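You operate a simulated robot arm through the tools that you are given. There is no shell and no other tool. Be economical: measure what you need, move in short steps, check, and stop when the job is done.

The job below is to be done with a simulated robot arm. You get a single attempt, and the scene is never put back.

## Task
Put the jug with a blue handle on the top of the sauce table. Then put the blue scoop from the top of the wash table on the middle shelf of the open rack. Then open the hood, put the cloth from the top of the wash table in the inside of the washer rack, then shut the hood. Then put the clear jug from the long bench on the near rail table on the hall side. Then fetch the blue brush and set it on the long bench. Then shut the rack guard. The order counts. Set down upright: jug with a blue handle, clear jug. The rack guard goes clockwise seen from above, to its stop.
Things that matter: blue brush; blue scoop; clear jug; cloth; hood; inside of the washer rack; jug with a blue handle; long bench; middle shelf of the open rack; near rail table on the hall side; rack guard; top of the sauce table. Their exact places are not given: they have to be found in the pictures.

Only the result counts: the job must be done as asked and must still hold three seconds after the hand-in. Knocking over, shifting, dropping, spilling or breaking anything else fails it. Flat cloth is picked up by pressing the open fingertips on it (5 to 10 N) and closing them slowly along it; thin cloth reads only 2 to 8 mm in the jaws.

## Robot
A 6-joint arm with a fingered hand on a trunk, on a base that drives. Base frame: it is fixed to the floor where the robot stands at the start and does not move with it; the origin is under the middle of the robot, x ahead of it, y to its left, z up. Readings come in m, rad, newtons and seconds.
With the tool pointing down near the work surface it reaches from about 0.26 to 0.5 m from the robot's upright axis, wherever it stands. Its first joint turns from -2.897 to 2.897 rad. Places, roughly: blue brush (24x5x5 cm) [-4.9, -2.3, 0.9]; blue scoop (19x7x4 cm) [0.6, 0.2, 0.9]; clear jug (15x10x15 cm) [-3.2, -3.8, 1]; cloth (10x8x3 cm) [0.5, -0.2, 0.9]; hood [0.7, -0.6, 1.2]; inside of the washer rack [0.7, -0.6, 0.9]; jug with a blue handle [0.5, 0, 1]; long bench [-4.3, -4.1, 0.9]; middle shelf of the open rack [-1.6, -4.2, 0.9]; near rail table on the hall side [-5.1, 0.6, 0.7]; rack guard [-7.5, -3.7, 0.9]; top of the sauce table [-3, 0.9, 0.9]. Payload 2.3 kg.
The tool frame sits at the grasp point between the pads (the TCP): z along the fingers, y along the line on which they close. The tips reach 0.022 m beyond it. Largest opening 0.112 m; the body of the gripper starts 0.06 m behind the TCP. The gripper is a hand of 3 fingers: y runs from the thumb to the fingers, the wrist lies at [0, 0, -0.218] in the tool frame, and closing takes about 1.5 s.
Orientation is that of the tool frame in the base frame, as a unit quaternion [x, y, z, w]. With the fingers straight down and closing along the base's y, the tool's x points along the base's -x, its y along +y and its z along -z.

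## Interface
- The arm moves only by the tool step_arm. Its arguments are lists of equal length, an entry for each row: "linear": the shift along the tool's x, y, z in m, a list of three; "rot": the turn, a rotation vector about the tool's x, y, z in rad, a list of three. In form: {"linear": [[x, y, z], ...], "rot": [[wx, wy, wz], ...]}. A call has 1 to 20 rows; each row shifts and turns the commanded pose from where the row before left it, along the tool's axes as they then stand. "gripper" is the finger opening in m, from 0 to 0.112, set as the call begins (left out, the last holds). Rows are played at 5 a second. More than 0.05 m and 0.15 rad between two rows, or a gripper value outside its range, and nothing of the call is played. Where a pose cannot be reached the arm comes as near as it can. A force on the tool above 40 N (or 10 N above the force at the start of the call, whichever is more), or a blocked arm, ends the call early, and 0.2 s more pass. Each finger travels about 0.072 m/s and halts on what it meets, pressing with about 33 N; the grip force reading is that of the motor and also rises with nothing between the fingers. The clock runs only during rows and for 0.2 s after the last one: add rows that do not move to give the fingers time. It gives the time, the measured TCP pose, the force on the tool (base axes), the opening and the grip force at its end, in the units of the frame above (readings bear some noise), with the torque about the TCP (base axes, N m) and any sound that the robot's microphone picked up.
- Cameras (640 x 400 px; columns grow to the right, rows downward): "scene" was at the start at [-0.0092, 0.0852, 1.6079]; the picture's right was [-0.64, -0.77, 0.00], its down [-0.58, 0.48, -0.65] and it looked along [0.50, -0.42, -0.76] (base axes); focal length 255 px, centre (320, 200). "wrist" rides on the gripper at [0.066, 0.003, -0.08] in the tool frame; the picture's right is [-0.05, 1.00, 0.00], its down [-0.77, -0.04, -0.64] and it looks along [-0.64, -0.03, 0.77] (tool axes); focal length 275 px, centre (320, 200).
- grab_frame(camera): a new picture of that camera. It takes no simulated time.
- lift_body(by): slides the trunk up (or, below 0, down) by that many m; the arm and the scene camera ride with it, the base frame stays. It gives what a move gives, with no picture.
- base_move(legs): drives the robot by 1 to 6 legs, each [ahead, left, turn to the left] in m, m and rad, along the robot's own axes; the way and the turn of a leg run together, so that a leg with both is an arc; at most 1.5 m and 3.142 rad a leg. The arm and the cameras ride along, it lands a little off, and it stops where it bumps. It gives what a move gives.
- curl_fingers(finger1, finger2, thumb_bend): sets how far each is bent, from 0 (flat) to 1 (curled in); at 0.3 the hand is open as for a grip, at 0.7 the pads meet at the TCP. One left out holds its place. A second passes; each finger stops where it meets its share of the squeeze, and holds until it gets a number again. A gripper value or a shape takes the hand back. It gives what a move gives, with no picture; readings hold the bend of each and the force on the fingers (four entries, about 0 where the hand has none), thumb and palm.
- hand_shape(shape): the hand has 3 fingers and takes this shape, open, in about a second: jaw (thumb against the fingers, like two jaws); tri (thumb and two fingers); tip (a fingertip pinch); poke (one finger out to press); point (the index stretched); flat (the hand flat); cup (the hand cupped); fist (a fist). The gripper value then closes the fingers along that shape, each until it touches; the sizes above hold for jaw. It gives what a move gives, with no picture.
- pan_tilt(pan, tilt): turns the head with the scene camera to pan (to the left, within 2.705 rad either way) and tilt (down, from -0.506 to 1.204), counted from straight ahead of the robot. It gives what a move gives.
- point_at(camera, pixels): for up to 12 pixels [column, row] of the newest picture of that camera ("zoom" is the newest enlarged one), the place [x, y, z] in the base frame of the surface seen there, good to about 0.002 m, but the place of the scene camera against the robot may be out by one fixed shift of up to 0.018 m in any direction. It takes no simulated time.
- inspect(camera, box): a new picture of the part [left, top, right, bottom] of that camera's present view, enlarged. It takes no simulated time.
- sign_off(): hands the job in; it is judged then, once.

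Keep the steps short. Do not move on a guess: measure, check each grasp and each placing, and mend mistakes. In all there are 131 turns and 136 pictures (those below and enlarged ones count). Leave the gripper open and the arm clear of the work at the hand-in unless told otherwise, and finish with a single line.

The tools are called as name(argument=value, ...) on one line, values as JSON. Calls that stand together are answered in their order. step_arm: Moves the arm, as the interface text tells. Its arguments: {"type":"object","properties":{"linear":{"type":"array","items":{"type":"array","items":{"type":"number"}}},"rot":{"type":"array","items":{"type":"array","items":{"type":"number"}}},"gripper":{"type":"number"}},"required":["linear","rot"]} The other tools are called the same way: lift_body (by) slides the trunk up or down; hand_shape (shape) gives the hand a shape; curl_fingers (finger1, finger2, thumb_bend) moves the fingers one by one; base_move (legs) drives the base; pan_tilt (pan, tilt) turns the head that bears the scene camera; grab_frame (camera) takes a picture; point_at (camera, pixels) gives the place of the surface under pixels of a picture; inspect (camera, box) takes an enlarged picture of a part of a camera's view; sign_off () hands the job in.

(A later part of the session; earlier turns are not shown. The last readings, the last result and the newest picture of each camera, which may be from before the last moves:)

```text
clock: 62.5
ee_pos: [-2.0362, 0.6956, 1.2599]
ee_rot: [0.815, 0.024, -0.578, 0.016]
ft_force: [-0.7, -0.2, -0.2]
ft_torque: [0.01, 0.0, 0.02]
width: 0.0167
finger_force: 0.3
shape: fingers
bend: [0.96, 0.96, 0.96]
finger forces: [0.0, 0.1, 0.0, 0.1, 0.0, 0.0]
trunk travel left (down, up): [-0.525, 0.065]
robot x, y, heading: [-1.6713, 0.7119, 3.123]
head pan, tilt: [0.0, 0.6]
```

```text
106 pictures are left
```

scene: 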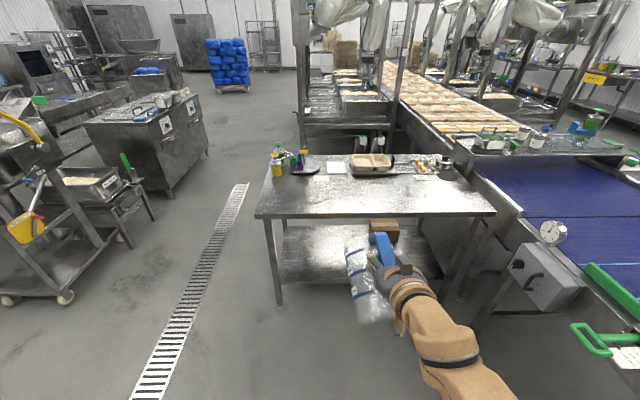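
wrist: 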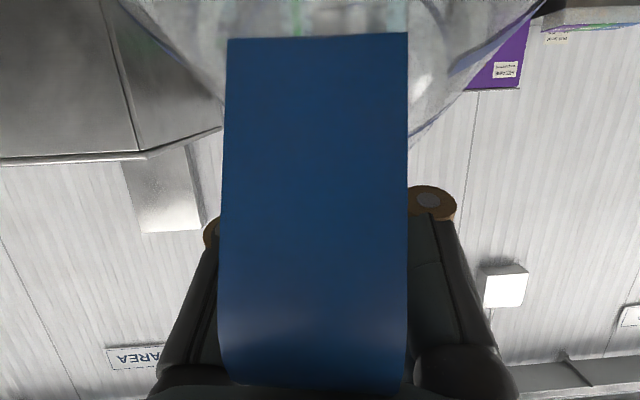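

The front half of the sauce table is clear. I measure the table top and zoom on the jug.

point_at(camera="scene", pixels=[[262, 215], [300, 205], [330, 205], [330, 190], [380, 212], [420, 200], [490, 212], [340, 175], [318, 170], [375, 170], [420, 175], [372, 285]])

inspect(camera="scene", box=[310, 200, 450, 350])

```text
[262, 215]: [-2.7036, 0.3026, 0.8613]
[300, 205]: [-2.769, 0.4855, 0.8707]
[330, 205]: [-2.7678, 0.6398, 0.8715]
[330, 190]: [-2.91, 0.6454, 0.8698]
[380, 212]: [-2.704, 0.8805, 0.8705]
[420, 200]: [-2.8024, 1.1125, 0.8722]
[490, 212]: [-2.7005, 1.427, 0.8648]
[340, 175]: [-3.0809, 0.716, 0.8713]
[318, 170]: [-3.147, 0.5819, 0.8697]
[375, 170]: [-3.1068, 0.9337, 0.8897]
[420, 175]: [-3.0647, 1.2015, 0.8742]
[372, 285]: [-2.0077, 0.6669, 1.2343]
```

```text
2.67 times, centred on (380, 275) of scene
```

zoom: 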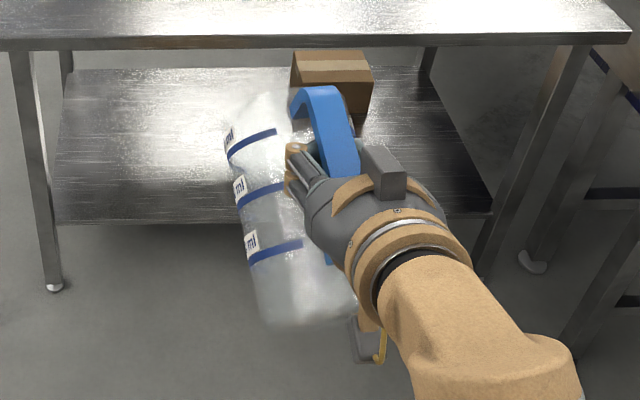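

Table top z≈0.862, edge at x=-2.70, clear back to x≈-3.0. I drive 0.62 m ahead (the jug passes above the table).

base_move(legs=[[0.62, 0, 0.018]])

step_arm(linear=[[0, 0, 0.04], [0, 0, 0.04], [0, 0, 0.04], [0, 0, 0.04], [0, 0, 0]], rot=[[0, 0, 0], [0, 0, 0], [0, 0, 0], [0, 0, 0], [0, 0, 0]])

grab_frame(camera="scene")

```text
clock: 66.1
ee_pos: [-2.6704, 0.6965, 1.2591]
ee_rot: [0.815, 0.031, -0.578, 0.021]
ft_force: [-0.6, 0.0, -1.8]
ft_torque: [0.01, -0.01, -0.01]
width: 0.0169
finger_force: 0.1
shape: fingers
bend: [0.96, 0.96, 0.96]
finger forces: [0.0, 0.0, 0.0, 0.0, 0.0, 0.1]
trunk travel left (down, up): [-0.525, 0.065]
robot x, y, heading: [-2.3082, 0.7171, 3.142]
head pan, tilt: [0.0, 0.6]
```

```text
clock: 67.3
ee_pos: [-2.8196, 0.6816, 1.2095]
ee_rot: [0.815, 0.031, -0.578, 0.022]
ft_force: [0.4, 0.5, -2.2]
ft_torque: [0.01, -0.03, 0.0]
width: 0.0168
finger_force: 0.6
shape: fingers
bend: [0.96, 0.96, 0.97]
finger forces: [0.1, 0.0, 0.1, 0.0, 0.1, 1.7]
out of reach, approached as far as the arm can: row 1
trunk travel left (down, up): [-0.525, 0.065]
robot x, y, heading: [-2.3017, 0.7182, 3.14]
head pan, tilt: [0.0, 0.6]
```

```text
104 pictures are left
```

scene: 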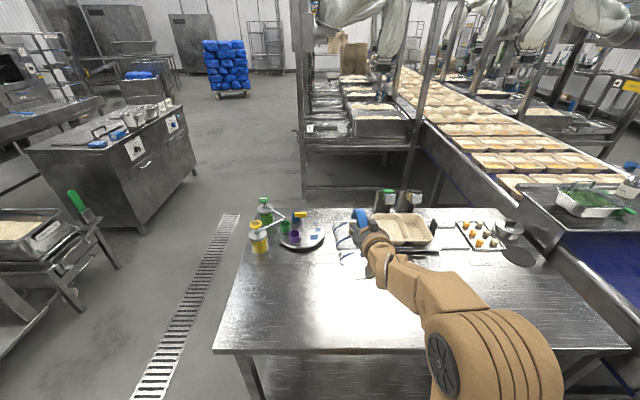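

The jug is above the rear of the table; I pull back 6 cm and lower the trunk 0.15 m.

step_arm(linear=[[0, 0, -0.03], [0, 0, -0.03], [0, 0, 0]], rot=[[0, 0, 0], [0, 0, 0], [0, 0, 0]])

lift_body(by=-0.16)

pan_tilt(pan=0.1, tilt=0.75)

inspect(camera="scene", box=[220, 80, 480, 320])

```text
clock: 68.1
ee_pos: [-2.7642, 0.6873, 1.2258]
ee_rot: [0.815, 0.031, -0.579, 0.021]
ft_force: [-0.3, 0.3, -2.0]
ft_torque: [0.01, 0.0, 0.0]
width: 0.0168
finger_force: 0.2
shape: fingers
bend: [0.96, 0.96, 0.97]
finger forces: [0.1, 0.1, 0.0, 0.1, 0.0, 0.1]
trunk travel left (down, up): [-0.525, 0.065]
robot x, y, heading: [-2.3056, 0.7163, 3.14]
head pan, tilt: [0.0, 0.6]
```

```text
clock: 69.9
ee_pos: [-2.7645, 0.6873, 1.0658]
ee_rot: [0.815, 0.031, -0.579, 0.022]
ft_force: [0.8, -0.1, -1.8]
ft_torque: [0.0, 0.0, -0.01]
width: 0.0166
finger_force: 0.2
shape: fingers
bend: [0.96, 0.96, 0.97]
finger forces: [0.0, 0.1, 0.0, 0.0, 0.1, 0.0]
trunk travel left (down, up): [-0.365, 0.225]
robot x, y, heading: [-2.3081, 0.7186, 3.143]
head pan, tilt: [0.0, 0.6]
```

```text
clock: 70.6
ee_pos: [-2.7636, 0.6879, 1.0651]
ee_rot: [0.815, 0.031, -0.578, 0.021]
ft_force: [-0.5, -1.1, -2.0]
ft_torque: [0.01, 0.0, 0.02]
width: 0.0166
finger_force: 0.0
shape: fingers
bend: [0.96, 0.96, 0.97]
finger forces: [0.0, 0.0, 0.0, 0.0, 0.0, 0.0]
trunk travel left (down, up): [-0.365, 0.225]
robot x, y, heading: [-2.3045, 0.7183, 3.137]
head pan, tilt: [0.099, 0.75]
```

```text
1.67 times, centred on (350, 200) of scene
```

zoom: 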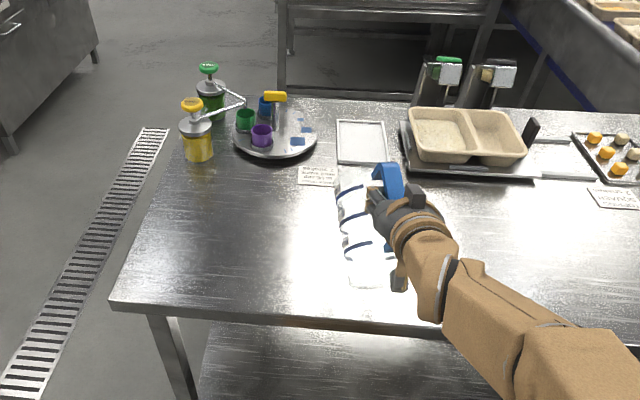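

point_at(camera="zoom", pixels=[[345, 188], [350, 218], [352, 247], [352, 285], [375, 285], [318, 176], [360, 160], [388, 172], [394, 190], [345, 200], [370, 265], [335, 165]])

grab_frame(camera="wrist")

```text
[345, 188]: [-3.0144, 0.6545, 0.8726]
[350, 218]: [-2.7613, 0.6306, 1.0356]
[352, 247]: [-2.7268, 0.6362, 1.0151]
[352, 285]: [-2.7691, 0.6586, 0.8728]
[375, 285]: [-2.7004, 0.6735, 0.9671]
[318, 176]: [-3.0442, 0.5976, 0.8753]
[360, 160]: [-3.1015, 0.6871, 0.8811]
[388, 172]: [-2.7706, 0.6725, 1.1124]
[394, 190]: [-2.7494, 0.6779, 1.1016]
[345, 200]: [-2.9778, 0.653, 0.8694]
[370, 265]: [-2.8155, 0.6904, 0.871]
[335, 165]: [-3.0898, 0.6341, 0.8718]
```

```text
102 pictures are left
```

wrist: 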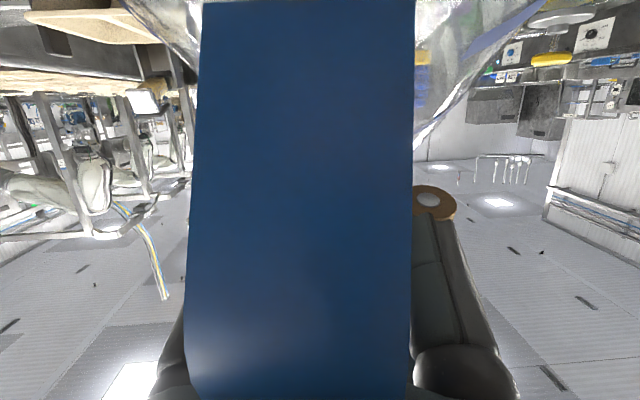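

The jug hangs tilted about 60° (mouth ahead). To right it I'll set its far bottom edge on the table and then draw the handle back about 0.19 m. For that the handle must start further ahead, so I move 0.18 m forward level.

step_arm(linear=[[-0.012, 0, 0.034], [-0.012, 0, 0.034], [-0.012, 0, 0.034], [-0.012, 0, 0.034], [-0.012, 0, 0.034], [0, 0, 0]], rot=[[0, 0, 0], [0, 0, 0], [0, 0, 0], [0, 0, 0], [0, 0, 0], [0, 0, 0]])

inspect(camera="scene", box=[220, 80, 480, 320])

point_at(camera="zoom", pixels=[[390, 110], [400, 140], [385, 125], [365, 155], [365, 180], [375, 210], [390, 220], [340, 120]])

```text
clock: 72.0
ee_pos: [-2.9411, 0.6743, 1.067]
ee_rot: [0.816, 0.03, -0.577, 0.021]
ft_force: [-0.3, -0.8, -1.2]
ft_torque: [0.06, 0.05, -0.01]
width: 0.0164
finger_force: 0.1
shape: fingers
bend: [0.96, 0.96, 0.97]
finger forces: [0.0, 0.0, 0.0, 0.0, 0.0, 0.0]
trunk travel left (down, up): [-0.365, 0.225]
robot x, y, heading: [-2.3042, 0.7167, 3.146]
head pan, tilt: [0.099, 0.75]
```

```text
1.67 times, centred on (350, 200) of scene
```

zoom: 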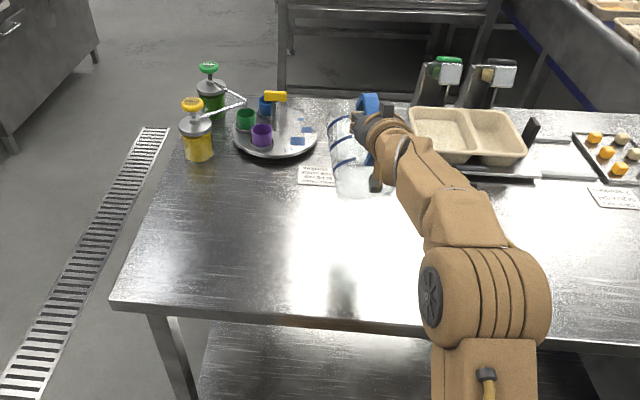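

```text
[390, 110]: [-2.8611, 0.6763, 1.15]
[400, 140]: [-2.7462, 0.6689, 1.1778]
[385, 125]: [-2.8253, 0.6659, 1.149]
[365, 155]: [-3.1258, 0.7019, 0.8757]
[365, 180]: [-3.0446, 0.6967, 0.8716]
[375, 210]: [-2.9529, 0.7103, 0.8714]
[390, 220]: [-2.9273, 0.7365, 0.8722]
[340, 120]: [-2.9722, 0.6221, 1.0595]
```

Clear space around. I lower in 1 cm steps until the jug's edge touches.

step_arm(linear=[[-0.0095, 0, 0.0033], [-0.0095, 0, 0.0033], [-0.0095, 0, 0.0033], [-0.0095, 0, 0.0033], [-0.0047, 0, 0.0016], [0, 0, 0]], rot=[[0, 0, 0], [0, 0, 0], [0, 0, 0], [0, 0, 0], [0, 0, 0], [0, 0, 0]])

inspect(camera="scene", box=[290, 80, 410, 220])

```text
clock: 73.4
ee_pos: [-2.9718, 0.671, 1.1]
ee_rot: [0.815, 0.031, -0.579, 0.021]
ft_force: [0.3, 0.3, -1.1]
ft_torque: [0.03, 0.03, -0.01]
width: 0.0169
finger_force: 0.1
shape: fingers
bend: [0.96, 0.96, 0.97]
finger forces: [0.1, 0.1, 0.1, 0.0, 0.1, 0.0]
trunk travel left (down, up): [-0.365, 0.225]
robot x, y, heading: [-2.3086, 0.7182, 3.144]
head pan, tilt: [0.099, 0.75]
```

```text
2.86 times, centred on (350, 150) of scene
```

zoom: 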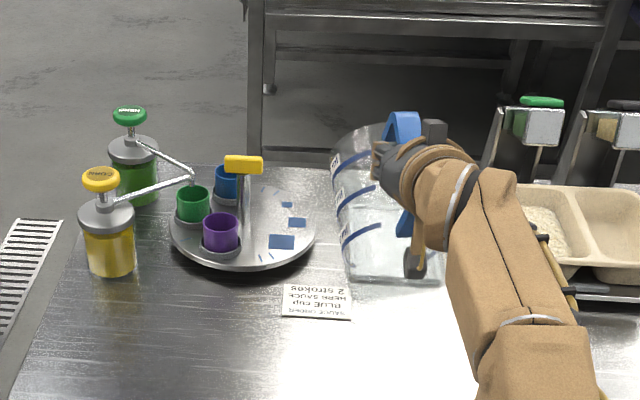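

I had the sign of the tool's x reversed (it points down now); the hand rose. I now go back 3 cm and down 7.5 cm.

step_arm(linear=[[0.003, 0, -0.0095], [0.003, 0, -0.0095], [0.003, 0, -0.0095], [0.0095, 0, 0.0033], [0.0095, 0, 0.0033], [0.0095, 0, 0.0033], [0.0095, 0, 0.0033], [0.0095, 0, 0.0033], [0.0095, 0, 0.0033], [0.0095, 0, 0.0033], [0, 0, 0]], rot=[[0, 0, 0], [0, 0, 0], [0, 0, 0], [0, 0, 0], [0, 0, 0], [0, 0, 0], [0, 0, 0], [0, 0, 0], [0, 0, 0], [0, 0, 0], [0, 0, 0]])

inspect(camera="scene", box=[290, 80, 410, 220])

```text
clock: 75.8
ee_pos: [-2.9427, 0.6737, 1.0296]
ee_rot: [0.815, 0.031, -0.578, 0.021]
ft_force: [-0.2, -0.3, -1.8]
ft_torque: [0.04, 0.01, 0.01]
width: 0.0169
finger_force: 0.0
shape: fingers
bend: [0.96, 0.96, 0.97]
finger forces: [0.0, 0.0, 0.0, 0.0, 0.0, 0.0]
trunk travel left (down, up): [-0.365, 0.225]
robot x, y, heading: [-2.3078, 0.7169, 3.139]
head pan, tilt: [0.099, 0.75]
```

```text
2.86 times, centred on (350, 150) of scene
```

zoom: 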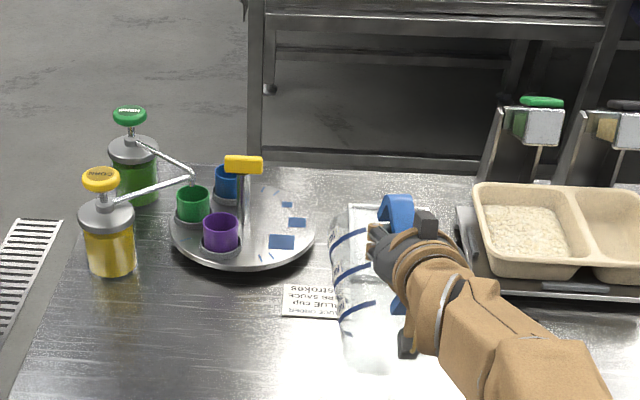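

Nearly touching. I lower 12 mm more and draw back 0.1 m.

step_arm(linear=[[0.0057, 0, 0.002], [0.0057, 0, 0.002], [0.0066, 0, -0.0189], [0.0066, 0, -0.0189], [0.0066, 0, -0.0189], [0.0066, 0, -0.0189], [0.0066, 0, -0.0189], [0, 0, 0]], rot=[[0, 0, 0], [0, 0, 0], [0, 0, 0], [0, 0, 0], [0, 0, 0], [0, 0, 0], [0, 0, 0], [0, 0, 0]])

inspect(camera="scene", box=[280, 90, 420, 240])

grab_frame(camera="wrist")

```text
clock: 77.6
ee_pos: [-2.8432, 0.6819, 1.0199]
ee_rot: [0.815, 0.031, -0.578, 0.022]
ft_force: [0.6, -0.1, -0.8]
ft_torque: [0.01, 0.03, -0.03]
width: 0.017
finger_force: 0.0
shape: fingers
bend: [0.96, 0.96, 0.97]
finger forces: [0.1, 0.0, 0.0, 0.0, 0.0, 0.0]
trunk travel left (down, up): [-0.365, 0.225]
robot x, y, heading: [-2.3071, 0.7144, 3.143]
head pan, tilt: [0.099, 0.75]
```

```text
2.67 times, centred on (350, 165) of scene
```

zoom: 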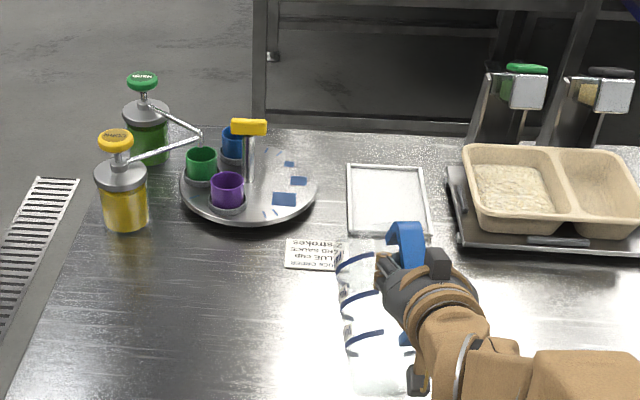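

```text
97 pictures are left
```

wrist: 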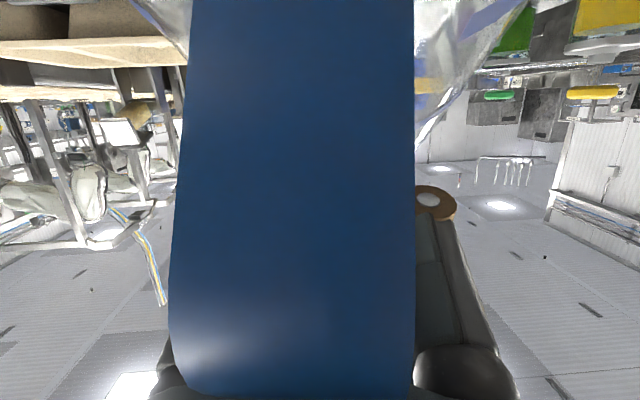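

point_at(camera="zoom", pixels=[[405, 230], [410, 255], [355, 262], [360, 300], [365, 338], [350, 385], [375, 390], [390, 395]])

point_at(camera="wrist", pixels=[[300, 30], [300, 150], [300, 300], [300, 385]])

```text
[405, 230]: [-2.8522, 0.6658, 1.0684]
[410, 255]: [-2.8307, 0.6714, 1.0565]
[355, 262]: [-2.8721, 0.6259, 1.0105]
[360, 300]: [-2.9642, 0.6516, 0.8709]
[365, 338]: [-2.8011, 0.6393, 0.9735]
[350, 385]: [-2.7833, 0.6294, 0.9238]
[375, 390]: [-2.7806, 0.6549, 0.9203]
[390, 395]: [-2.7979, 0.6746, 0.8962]
```

```text
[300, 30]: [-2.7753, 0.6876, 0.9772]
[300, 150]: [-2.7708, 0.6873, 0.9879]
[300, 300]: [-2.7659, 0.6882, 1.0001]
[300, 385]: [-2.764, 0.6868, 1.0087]
```

The edge only just touches here and is too near the table's front. I lift a little, go 9 cm forward, lower 3 cm deeper, then pull back.

step_arm(linear=[[-0.0142, 0, -0.005], [-0.0066, 0, 0.0189], [-0.0066, 0, 0.0189], [-0.0066, 0, 0.0189], [-0.0066, 0, 0.0189], [-0.0033, 0, 0.0095], [0.0142, 0, 0.005], [0.0095, 0, 0.0033], [0.0095, 0, 0.0033], [0.0095, 0, 0.0033], [0, 0, 0]], rot=[[0, 0, 0], [0, 0, 0], [0, 0, 0], [0, 0, 0], [0, 0, 0], [0, 0, 0], [0, 0, 0], [0, 0, 0], [0, 0, 0], [0, 0, 0], [0, 0, 0]])

step_arm(linear=[[0.0066, 0, -0.0189], [0.0066, 0, -0.0189], [0.0066, 0, -0.0189], [0.0066, 0, -0.0189], [0, 0, 0]], rot=[[0, 0, 0], [0, 0, 0], [0, 0, 0], [0, 0, 0], [0, 0, 0]])

inspect(camera="scene", box=[280, 90, 420, 240])

point_at(camera="zoom", pixels=[[350, 235], [355, 265], [365, 300], [405, 200], [405, 230], [370, 350]])

```text
clock: 80.0
ee_pos: [-2.9306, 0.6746, 0.9912]
ee_rot: [0.815, 0.031, -0.578, 0.021]
ft_force: [-0.6, 0.6, 0.1]
ft_torque: [0.0, 0.01, 0.01]
width: 0.0166
finger_force: 0.0
shape: fingers
bend: [0.96, 0.96, 0.97]
finger forces: [0.0, 0.1, 0.0, 0.1, 0.1, 0.0]
trunk travel left (down, up): [-0.365, 0.225]
robot x, y, heading: [-2.3063, 0.7175, 3.141]
head pan, tilt: [0.099, 0.75]
```

```text
clock: 81.2
ee_pos: [-2.8523, 0.6811, 0.9895]
ee_rot: [0.815, 0.031, -0.578, 0.021]
ft_force: [-0.5, -0.5, -1.2]
ft_torque: [0.0, 0.0, -0.01]
width: 0.017
finger_force: 0.0
shape: fingers
bend: [0.96, 0.96, 0.97]
finger forces: [0.1, 0.0, 0.0, 0.0, 0.0, 0.0]
trunk travel left (down, up): [-0.365, 0.225]
robot x, y, heading: [-2.303, 0.7189, 3.139]
head pan, tilt: [0.099, 0.75]
```

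```text
2.67 times, centred on (350, 165) of scene
```

zoom: 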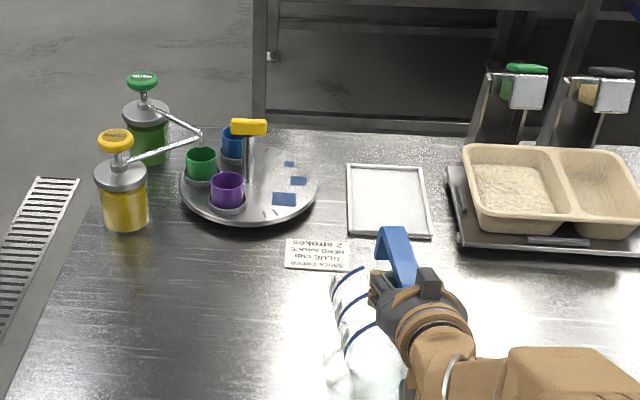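

```text
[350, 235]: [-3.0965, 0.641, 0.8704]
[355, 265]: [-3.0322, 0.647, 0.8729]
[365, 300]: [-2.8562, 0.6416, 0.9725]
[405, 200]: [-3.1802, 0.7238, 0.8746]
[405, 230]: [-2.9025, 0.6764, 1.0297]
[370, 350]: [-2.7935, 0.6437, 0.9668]
```

Pulling only lays the jug flatter. Better: lay it down here, regrip it across its body near the rim from above, and pitch it upright. I lower the last bit and open the fingers, then withdraw.

step_arm(linear=[[0.006, 0, 0.002], [0, 0, 0]], rot=[[0, 0, 0], [0, 0, 0]])

curl_fingers(finger1=0.3, finger2=0.3, thumb_bend=0.3)

step_arm(linear=[[-0.0095, 0, -0.0033], [-0.02, 0, -0.03], [-0.02, 0, -0.03], [-0.02, 0, -0.03], [-0.02, 0, -0.02], [0, 0, 0]], rot=[[0, 0, 0], [0, 0, 0], [0, 0, 0], [0, 0, 0], [0, 0, 0], [0, 0, 0]])

grab_frame(camera="scene")

```text
clock: 81.8
ee_pos: [-2.8522, 0.682, 0.9827]
ee_rot: [0.815, 0.031, -0.578, 0.021]
ft_force: [-0.6, -0.4, -2.4]
ft_torque: [0.02, 0.03, 0.02]
width: 0.0167
finger_force: 0.1
shape: fingers
bend: [0.96, 0.96, 0.97]
finger forces: [0.0, 0.1, 0.0, 0.0, 0.1, 0.0]
trunk travel left (down, up): [-0.365, 0.225]
robot x, y, heading: [-2.3029, 0.7196, 3.139]
head pan, tilt: [0.099, 0.75]
```

```text
clock: 82.8
ee_pos: [-2.8517, 0.6807, 0.9837]
ee_rot: [0.815, 0.031, -0.578, 0.021]
ft_force: [-0.3, 1.2, 1.9]
ft_torque: [0.03, -0.03, 0.0]
width: 0.1112
finger_force: 0.4
shape: fingers
bend: [0.3, 0.3, 0.3]
finger forces: [0.0, 0.0, 0.1, 0.1, 1.1, 0.1]
trunk travel left (down, up): [-0.365, 0.225]
robot x, y, heading: [-2.3052, 0.7138, 3.141]
head pan, tilt: [0.099, 0.75]
```

```text
clock: 84.2
ee_pos: [-2.7737, 0.6897, 1.1048]
ee_rot: [0.815, 0.031, -0.579, 0.021]
ft_force: [0.4, -0.4, -0.8]
ft_torque: [0.0, 0.0, 0.02]
width: 0.1114
finger_force: 0.0
shape: fingers
bend: [0.3, 0.3, 0.3]
finger forces: [0.0, 0.0, 0.0, 0.0, 0.1, 0.0]
trunk travel left (down, up): [-0.365, 0.225]
robot x, y, heading: [-2.307, 0.7175, 3.139]
head pan, tilt: [0.099, 0.75]
```

```text
95 pictures are left
```

scene: 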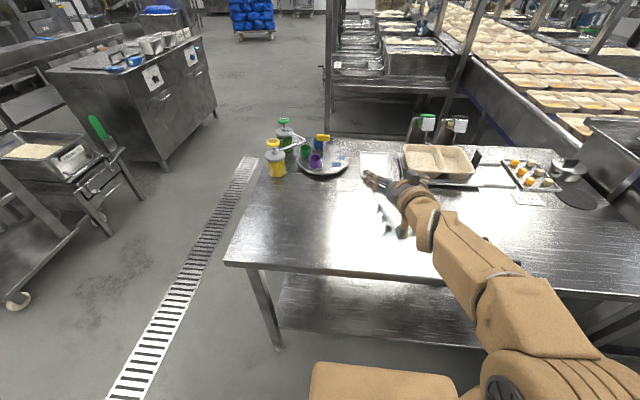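

I bring the tool back to straight down, higher and to the right side, to see the jug.

step_arm(linear=[[-0.03, 0, -0.02], [0, 0, 0], [0, 0, 0], [0, 0, 0], [0, 0, 0], [0, 0, 0], [0, 0, 0], [0, 0, 0], [0, 0, 0], [0, 0, 0], [0, 0, 0]], rot=[[0, 0, 0], [0, 0.13, 0], [0, 0.13, 0], [0, 0.13, 0], [0, 0.13, 0], [0, 0.13, 0], [0, 0.13, 0], [0, 0.13, 0], [0, 0.13, 0], [0, 0.13, 0], [0, 0.06, 0]])

grab_frame(camera="wrist")

inspect(camera="scene", box=[240, 100, 480, 300])

```text
clock: 86.6
ee_pos: [-2.736, 0.6594, 1.1217]
ee_rot: [0.988, 0.039, -0.152, 0.002]
ft_force: [0.7, 0.7, -0.5]
ft_torque: [0.01, 0.0, -0.01]
width: 0.1116
finger_force: 0.0
shape: fingers
bend: [0.3, 0.3, 0.3]
finger forces: [0.1, 0.0, 0.1, 0.0, 0.0, 0.0]
out of reach, approached as far as the arm can: row 8, 9, 10, 11
trunk travel left (down, up): [-0.365, 0.225]
robot x, y, heading: [-2.3045, 0.7194, 3.142]
head pan, tilt: [0.099, 0.75]
```

```text
94 pictures are left
```

wrist: 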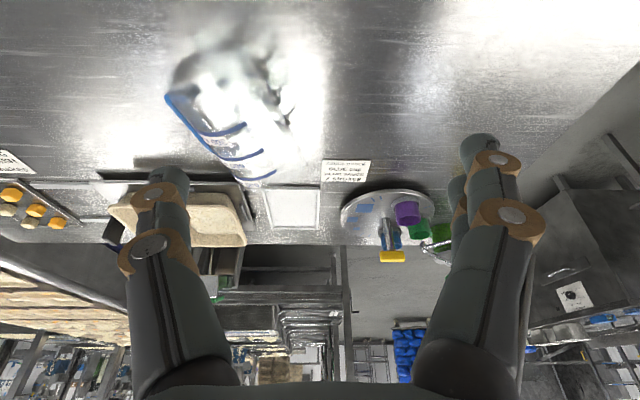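

```text
2.00 times, centred on (360, 200) of scene
```

zoom: 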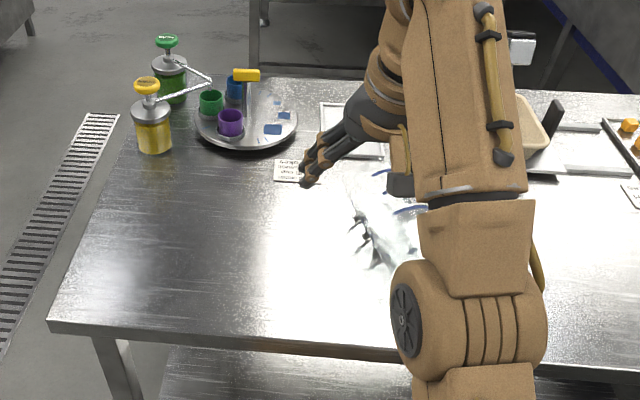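

inspect(camera="wrist", box=[130, 20, 350, 200])

point_at(camera="wrist", pixels=[[168, 97], [190, 125], [225, 132], [240, 125], [245, 157], [262, 152], [270, 178], [225, 150], [210, 75], [195, 60], [180, 75], [260, 105]])

```text
2.22 times, centred on (240, 110) of wrist
```

zoom: 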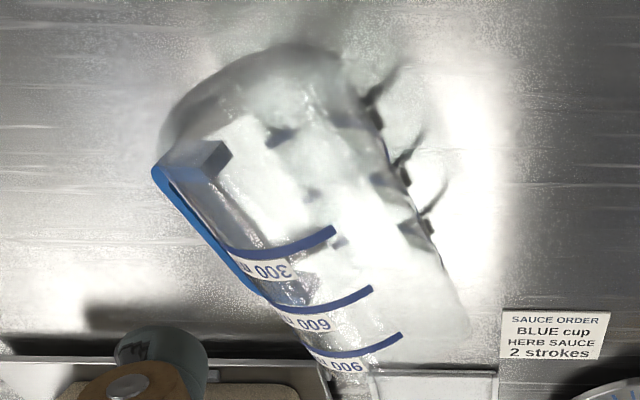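

```text
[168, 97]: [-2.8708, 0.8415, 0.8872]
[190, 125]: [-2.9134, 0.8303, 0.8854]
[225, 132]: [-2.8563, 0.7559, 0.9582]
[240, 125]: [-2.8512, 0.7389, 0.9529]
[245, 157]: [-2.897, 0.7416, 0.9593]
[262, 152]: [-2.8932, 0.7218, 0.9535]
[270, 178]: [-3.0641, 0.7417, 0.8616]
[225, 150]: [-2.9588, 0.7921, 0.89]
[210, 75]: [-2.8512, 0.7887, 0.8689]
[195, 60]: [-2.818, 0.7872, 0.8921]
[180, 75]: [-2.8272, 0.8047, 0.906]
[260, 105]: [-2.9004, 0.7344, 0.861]
```

The jug lies with its handle on the +y side, axis toward (-0.94,-0.34), about 9.6 cm thick. I move the base 9 cm closer, raise the trunk 0.1 m, and level the tool with the right yaw.

base_move(legs=[[0.09, 0, 0]])

lift_body(by=0.1)

step_arm(linear=[[0, 0, 0.05], [0, 0, 0.05], [0, 0, 0.03], [0, 0, 0], [0, 0, 0], [0, 0, 0], [0, 0, 0]], rot=[[0, 0, 0], [0, 0, 0], [0, 0, 0], [0, 0.0, -0.135], [0, 0.0, -0.135], [0, 0, 0], [0, 0, 0]], gripper=0.112)

grab_frame(camera="wrist")

```text
clock: 87.7
ee_pos: [-2.8277, 0.6576, 1.1216]
ee_rot: [0.988, 0.04, -0.152, 0.003]
ft_force: [-0.9, 0.1, -0.1]
ft_torque: [-0.03, 0.01, 0.01]
width: 0.1114
finger_force: 0.0
shape: fingers
bend: [0.3, 0.3, 0.3]
finger forces: [0.1, 0.0, 0.0, 0.0, 0.0, 0.0]
trunk travel left (down, up): [-0.365, 0.225]
robot x, y, heading: [-2.3979, 0.7168, 3.141]
head pan, tilt: [0.099, 0.75]
```

```text
clock: 89.1
ee_pos: [-2.8262, 0.6578, 1.2211]
ee_rot: [0.988, 0.039, -0.152, 0.003]
ft_force: [0.3, -0.7, 0.7]
ft_torque: [-0.01, 0.03, 0.04]
width: 0.1116
finger_force: 0.1
shape: fingers
bend: [0.3, 0.3, 0.3]
finger forces: [0.0, 0.0, 0.0, 0.0, 0.1, 0.1]
trunk travel left (down, up): [-0.465, 0.125]
robot x, y, heading: [-2.403, 0.7153, 3.14]
head pan, tilt: [0.099, 0.75]
```

```text
clock: 90.7
ee_pos: [-2.8652, 0.6532, 1.0978]
ee_rot: [0.973, 0.171, -0.152, -0.017]
ft_force: [-0.8, 0.3, -0.1]
ft_torque: [0.0, 0.02, 0.02]
width: 0.1119
finger_force: 0.0
shape: jaw
bend: [0.3, 0.3, 0.3]
finger forces: [0.0, 0.0, 0.0, 0.0, 0.0, 0.0]
trunk travel left (down, up): [-0.465, 0.125]
robot x, y, heading: [-2.3992, 0.715, 3.141]
head pan, tilt: [0.099, 0.75]
```

```text
91 pictures are left
```

wrist: 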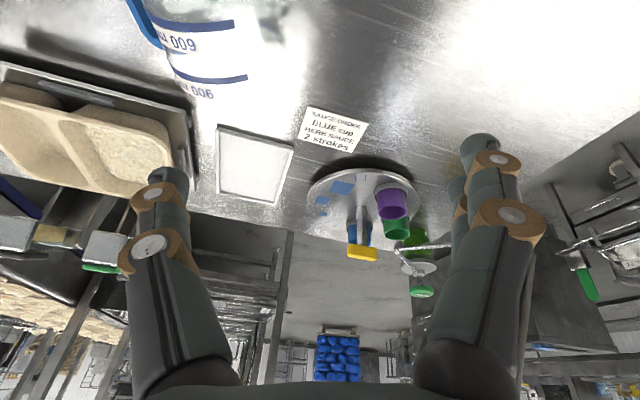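

I level the pitch and move over the grip point (-2.914, 0.725).

step_arm(linear=[[0, 0, 0], [0, 0, 0], [0, 0, 0], [-0.01, -0.042, 0], [-0.0115, -0.042, 0], [0, 0, 0.03], [0, 0, 0]], rot=[[0, 0.1, 0], [0, 0.1, 0], [0, 0.105, 0], [0, 0, 0], [0, 0, 0], [0, 0, 0], [0, 0, 0]])

grab_frame(camera="wrist")

```text
clock: 92.3
ee_pos: [-2.8748, 0.6817, 1.0526]
ee_rot: [0.984, 0.171, -0.033, -0.04]
ft_force: [-0.1, 0.3, 0.0]
ft_torque: [0.02, 0.0, -0.01]
width: 0.1122
finger_force: 0.0
shape: jaw
bend: [0.3, 0.3, 0.3]
finger forces: [0.0, 0.1, 0.0, 0.0, 0.1, 0.1]
out of reach, approached as far as the arm can: row 3, 4, 5
trunk travel left (down, up): [-0.465, 0.125]
robot x, y, heading: [-2.3977, 0.7139, 3.135]
head pan, tilt: [0.099, 0.75]
```

```text
90 pictures are left
```

wrist: 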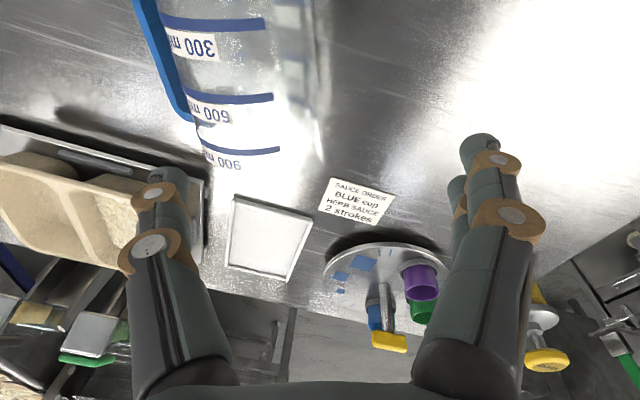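

step_arm(linear=[[0, 0, 0.025], [0, 0, 0.025], [0, 0, 0], [-0.011, -0.027, 0], [-0.011, -0.027, 0], [0, 0, 0]], rot=[[0, 0, 0], [0, 0, 0], [-0.09, 0.051, 0], [0, 0, 0], [0, 0, 0], [0, 0, 0]])

grab_frame(camera="wrist")

```text
clock: 93.7
ee_pos: [-2.8904, 0.7167, 0.9925]
ee_rot: [0.986, 0.169, -0.002, 0.001]
ft_force: [-0.4, 0.4, 0.8]
ft_torque: [-0.02, 0.01, 0.0]
width: 0.1119
finger_force: 0.1
shape: jaw
bend: [0.3, 0.3, 0.3]
finger forces: [0.0, 0.0, 0.1, 0.0, 0.0, 0.0]
out of reach, approached as far as the arm can: row 4, 5
trunk travel left (down, up): [-0.465, 0.125]
robot x, y, heading: [-2.3987, 0.7146, 3.141]
head pan, tilt: [0.099, 0.75]
```

```text
89 pictures are left
```

wrist: 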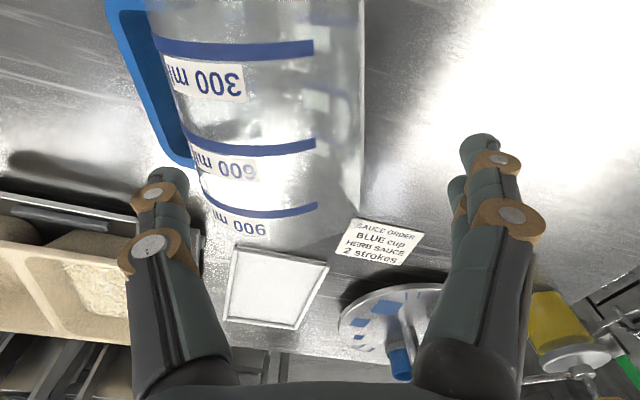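

point_at(camera="wrist", pixels=[[240, 48], [300, 48], [250, 148], [300, 147], [260, 210], [300, 210], [165, 100], [190, 155], [250, 240], [170, 48], [205, 200], [340, 180]])

```text
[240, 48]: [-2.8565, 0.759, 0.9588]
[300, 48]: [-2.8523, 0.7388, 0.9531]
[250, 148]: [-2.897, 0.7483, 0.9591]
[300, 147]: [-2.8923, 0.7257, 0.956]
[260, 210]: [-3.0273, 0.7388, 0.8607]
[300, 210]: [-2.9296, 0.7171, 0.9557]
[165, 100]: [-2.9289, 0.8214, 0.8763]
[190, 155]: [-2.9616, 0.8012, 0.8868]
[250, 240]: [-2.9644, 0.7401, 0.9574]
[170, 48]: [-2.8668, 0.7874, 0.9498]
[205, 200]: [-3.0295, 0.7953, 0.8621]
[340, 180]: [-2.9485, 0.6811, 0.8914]
```

Axis point for gripping is (-2.903, 0.740). I shift there and lower in part, checking the pose.

step_arm(linear=[[-0.004, -0.0262, 0], [0, 0, 0.012], [0, 0, 0]], rot=[[0, 0, 0], [0, 0, 0], [0, 0, 0]])

grab_frame(camera="wrist")

```text
clock: 94.5
ee_pos: [-2.8885, 0.739, 0.9799]
ee_rot: [0.985, 0.171, -0.002, 0.0]
ft_force: [0.1, 0.2, 0.2]
ft_torque: [-0.02, -0.03, -0.01]
width: 0.112
finger_force: 0.0
shape: jaw
bend: [0.3, 0.3, 0.3]
finger forces: [0.0, 0.0, 0.0, 0.0, 0.0, 0.0]
out of reach, approached as far as the arm can: row 1
trunk travel left (down, up): [-0.465, 0.125]
robot x, y, heading: [-2.397, 0.7159, 3.142]
head pan, tilt: [0.099, 0.75]
```

```text
88 pictures are left
```

wrist: 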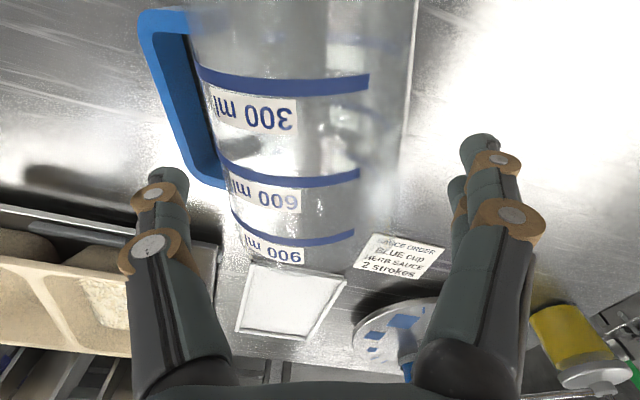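

Reach ends here, which is still a good grip point; I shift 6 mm to centre and descend around the body.

step_arm(linear=[[0, -0.007, 0], [0, 0, 0.015], [0, 0, 0.015], [0, 0, 0.015], [0, 0, 0.015], [0, 0, 0.005], [0, 0, 0]], rot=[[0, 0, 0], [0, 0, 0], [0, 0, 0], [0, 0, 0], [0, 0, 0], [0, 0, 0], [0, 0, 0]])

grab_frame(camera="wrist")

```text
clock: 96.1
ee_pos: [-2.8896, 0.7463, 0.9166]
ee_rot: [0.985, 0.171, -0.001, 0.0]
ft_force: [-1.3, 0.6, 1.4]
ft_torque: [0.07, 0.03, 0.03]
width: 0.1119
finger_force: 0.1
shape: jaw
bend: [0.3, 0.3, 0.3]
finger forces: [0.1, 0.0, 0.0, 0.0, 1.5, 0.0]
trunk travel left (down, up): [-0.465, 0.125]
robot x, y, heading: [-2.3944, 0.7129, 3.141]
head pan, tilt: [0.099, 0.75]
```

```text
87 pictures are left
```

wrist: 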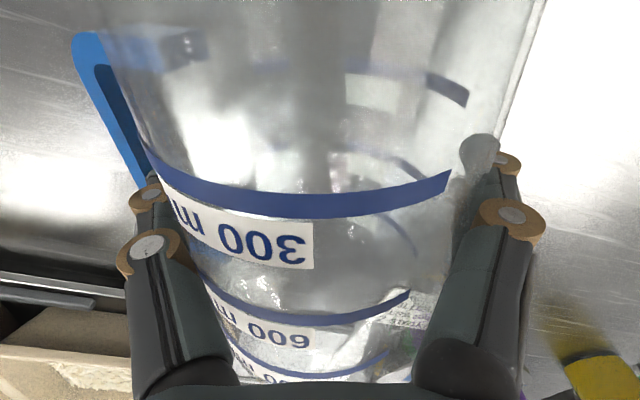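

The fingers straddle the body, thumb in the handle gap. I close.

step_arm(linear=[[0, 0, 0], [0, 0, 0], [0, 0, 0], [0, 0, 0], [0, 0, 0]], rot=[[0, 0, 0], [0, 0, 0], [0, 0, 0], [0, 0, 0], [0, 0, 0]], gripper=0.0)

step_arm(linear=[[0, 0, -0.02], [0, 0, -0.02], [0, 0, -0.02], [0, 0, 0]], rot=[[0, 0, 0], [0, 0, 0], [0, 0, 0], [0, 0, 0]])

grab_frame(camera="wrist")

```text
clock: 97.3
ee_pos: [-2.8902, 0.7456, 0.9153]
ee_rot: [0.985, 0.171, -0.001, 0.0]
ft_force: [0.2, 1.0, 2.5]
ft_torque: [0.02, 0.0, 0.02]
width: 0.0957
finger_force: 33.0
shape: jaw
bend: [0.61, 0.62, 0.4]
finger forces: [18.2, 18.2, 0.0, 0.0, 38.6, 0.0]
trunk travel left (down, up): [-0.465, 0.125]
robot x, y, heading: [-2.3964, 0.7203, 3.139]
head pan, tilt: [0.099, 0.75]
```

```text
clock: 98.3
ee_pos: [-2.8916, 0.7453, 0.9775]
ee_rot: [0.985, 0.17, -0.001, -0.001]
ft_force: [0.0, -0.2, -2.2]
ft_torque: [-0.02, 0.01, 0.0]
width: 0.0955
finger_force: 32.6
shape: jaw
bend: [0.61, 0.62, 0.4]
finger forces: [18.3, 18.5, 0.0, 0.1, 37.6, 0.1]
trunk travel left (down, up): [-0.465, 0.125]
robot x, y, heading: [-2.3996, 0.7163, 3.141]
head pan, tilt: [0.099, 0.75]
```

```text
86 pictures are left
```

wrist: 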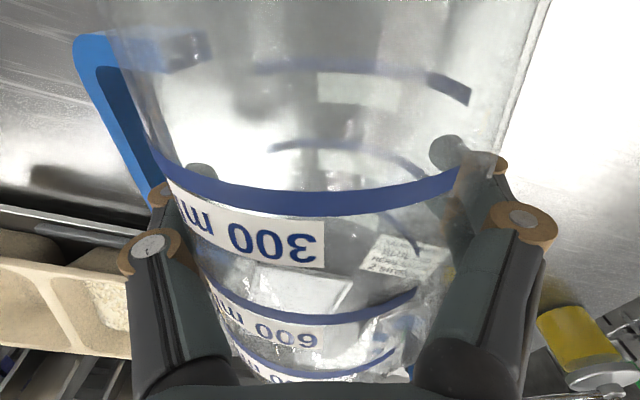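

A true grip (95.7 mm, ~37 N). I pitch the tool forward to bring the jug upright, while rising 4 cm.

step_arm(linear=[[0, 0, -0.02], [0, 0, -0.02], [0, 0, 0], [0, 0, 0], [0, 0, 0], [0, 0, 0], [0, 0, 0], [0, 0, 0], [0, 0, 0], [0, 0, 0], [0, 0, 0], [0, 0, 0], [0, 0, 0]], rot=[[0, -0.14, 0], [0, -0.14, 0], [0, -0.14, 0], [0, -0.14, 0], [0, -0.14, 0], [0, -0.14, 0], [0, -0.14, 0], [0, -0.14, 0], [0, -0.14, 0], [0, -0.14, 0], [0, -0.05, 0], [0, 0, 0], [0, 0, 0]])

grab_frame(camera="scene")

```text
clock: 101.1
ee_pos: [-3.0774, 0.6829, 1.219]
ee_rot: [0.737, 0.128, -0.654, 0.114]
ft_force: [0.9, -0.5, -1.2]
ft_torque: [-0.02, 0.01, 0.01]
width: 0.0954
finger_force: 32.3
shape: jaw
bend: [0.61, 0.62, 0.41]
finger forces: [17.0, 17.4, 0.0, 0.1, 35.1, 0.0]
out of reach, approached as far as the arm can: row 5, 6, 7, 8, 9, 10, 11
trunk travel left (down, up): [-0.465, 0.125]
robot x, y, heading: [-2.3992, 0.718, 3.144]
head pan, tilt: [0.099, 0.75]
```

```text
85 pictures are left
```

scene: 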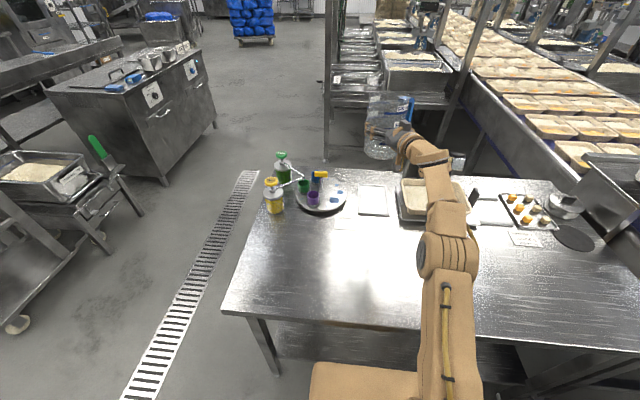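

The jug is upright in the hand (pitch 1.45). I back up 0.2 m so it's over the clear front area, then lower the trunk 0.2 m.

base_move(legs=[[-0.19, 0, 0]])

lift_body(by=-0.2)

grab_frame(camera="scene")

```text
clock: 102.6
ee_pos: [-2.8824, 0.6806, 1.2199]
ee_rot: [0.737, 0.129, -0.653, 0.114]
ft_force: [0.2, 0.3, -0.4]
ft_torque: [-0.02, -0.02, 0.01]
width: 0.0952
finger_force: 32.9
shape: jaw
bend: [0.61, 0.62, 0.41]
finger forces: [17.0, 17.4, 0.0, 0.1, 35.1, 0.0]
trunk travel left (down, up): [-0.465, 0.125]
robot x, y, heading: [-2.2079, 0.7163, -3.144]
head pan, tilt: [0.099, 0.75]
```

```text
clock: 104.8
ee_pos: [-2.8836, 0.6797, 1.019]
ee_rot: [0.738, 0.129, -0.653, 0.114]
ft_force: [-0.2, -0.6, -1.3]
ft_torque: [0.0, -0.05, -0.02]
width: 0.0953
finger_force: 33.2
shape: jaw
bend: [0.61, 0.62, 0.41]
finger forces: [16.9, 17.5, 0.0, 0.0, 35.0, 0.0]
trunk travel left (down, up): [-0.265, 0.325]
robot x, y, heading: [-2.2015, 0.7176, -3.14]
head pan, tilt: [0.099, 0.75]
```

```text
84 pictures are left
```

scene: 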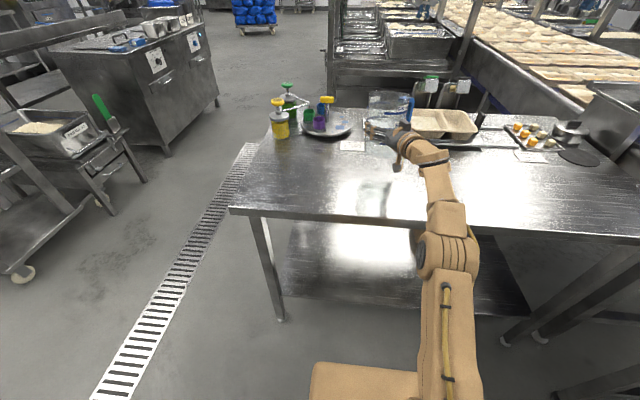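

I ease the pitch by 0.08 (camera clearance), then lower in 1 cm steps to contact.

step_arm(linear=[[0, 0, 0], [0.0098, 0, 0.002], [0.0098, 0, 0.002], [0.0098, 0, 0.002], [0.0098, 0, 0.002], [0.0098, 0, 0.002], [0.005, 0, 0.001], [0, 0, 0]], rot=[[0, 0.08, 0], [0, 0, 0], [0, 0, 0], [0, 0, 0], [0, 0, 0], [0, 0, 0], [0, 0, 0], [0, 0, 0]])

inspect(camera="scene", box=[320, 60, 460, 200])

```text
clock: 106.6
ee_pos: [-2.8923, 0.6819, 0.966]
ee_rot: [0.764, 0.134, -0.622, 0.109]
ft_force: [-0.6, 0.4, -1.8]
ft_torque: [0.02, -0.05, 0.03]
width: 0.0954
finger_force: 33.3
shape: jaw
bend: [0.61, 0.62, 0.41]
finger forces: [17.1, 17.4, 0.1, 0.0, 35.1, 0.1]
out of reach, approached as far as the arm can: row 1, 5, 6
trunk travel left (down, up): [-0.265, 0.325]
robot x, y, heading: [-2.2072, 0.7154, -3.143]
head pan, tilt: [0.099, 0.75]
```

```text
2.86 times, centred on (390, 130) of scene
```

zoom: 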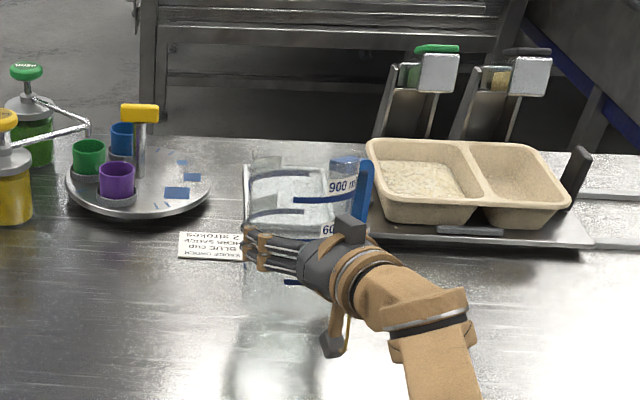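

The arm is at full stretch; I pull back 5 cm, and lower on until contact.

step_arm(linear=[[0.004, 0, -0.025], [0.004, 0, -0.025], [0.0065, 0, 0.0015], [0.0065, 0, 0.0015], [0.0065, 0, 0.0015], [0, 0, 0]], rot=[[0, 0, 0], [0, 0, 0], [0, 0, 0], [0, 0, 0], [0, 0, 0], [0, 0, 0]])

inspect(camera="scene", box=[320, 80, 460, 220])

point_at(camera="zoom", pixels=[[330, 345], [300, 300], [240, 380], [360, 180], [270, 300], [360, 230]])

```text
clock: 108.0
ee_pos: [-2.8896, 0.6987, 0.9712]
ee_rot: [0.763, 0.133, -0.623, 0.109]
ft_force: [0.3, 0.0, -1.6]
ft_torque: [-0.02, -0.05, 0.03]
width: 0.0953
finger_force: 33.1
shape: jaw
bend: [0.61, 0.62, 0.41]
finger forces: [16.9, 17.2, 0.0, 0.1, 34.9, 0.0]
out of reach, approached as far as the arm can: row 1, 2, 4
trunk travel left (down, up): [-0.265, 0.325]
robot x, y, heading: [-2.2038, 0.7181, -3.136]
head pan, tilt: [0.099, 0.75]
```

```text
2.86 times, centred on (390, 150) of scene
```

zoom: 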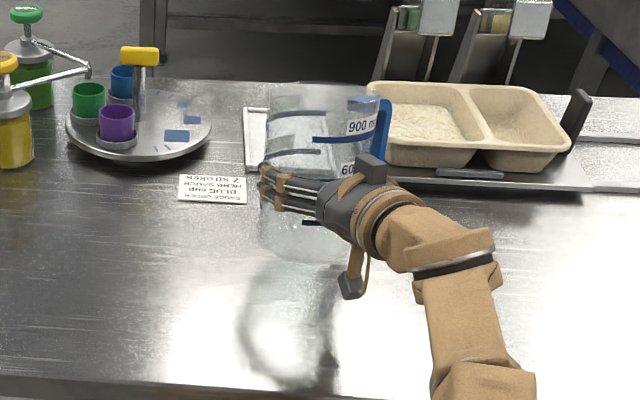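

```text
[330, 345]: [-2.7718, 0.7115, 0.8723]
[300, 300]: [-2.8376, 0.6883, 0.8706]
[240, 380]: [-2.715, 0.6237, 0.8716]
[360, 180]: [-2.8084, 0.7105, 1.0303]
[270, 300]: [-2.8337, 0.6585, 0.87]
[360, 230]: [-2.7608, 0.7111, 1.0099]
```

Position is fine. I use the trunk to lower.

lift_body(by=-0.018)

lift_body(by=-0.006)

inspect(camera="scene", box=[320, 80, 460, 220])

```text
clock: 108.6
ee_pos: [-2.8894, 0.6988, 0.9534]
ee_rot: [0.764, 0.134, -0.622, 0.11]
ft_force: [-0.2, 0.7, -1.3]
ft_torque: [-0.01, -0.04, 0.03]
width: 0.0953
finger_force: 33.0
shape: jaw
bend: [0.61, 0.62, 0.41]
finger forces: [16.9, 17.3, 0.0, 0.0, 34.9, 0.0]
trunk travel left (down, up): [-0.247, 0.343]
robot x, y, heading: [-2.2044, 0.7169, -3.139]
head pan, tilt: [0.099, 0.75]
```

```text
clock: 109.2
ee_pos: [-2.8887, 0.6986, 0.9487]
ee_rot: [0.762, 0.132, -0.624, 0.108]
ft_force: [2.1, 0.4, 4.1]
ft_torque: [-0.05, 0.08, -0.01]
width: 0.0955
finger_force: 33.2
shape: jaw
bend: [0.61, 0.62, 0.41]
finger forces: [16.9, 17.4, 0.1, 0.0, 34.9, 0.0]
trunk travel left (down, up): [-0.241, 0.349]
robot x, y, heading: [-2.2046, 0.7126, -3.143]
head pan, tilt: [0.099, 0.75]
```

```text
2.86 times, centred on (390, 150) of scene
```

zoom: 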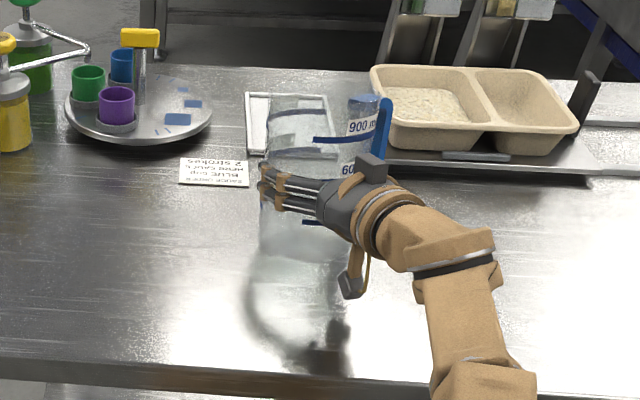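

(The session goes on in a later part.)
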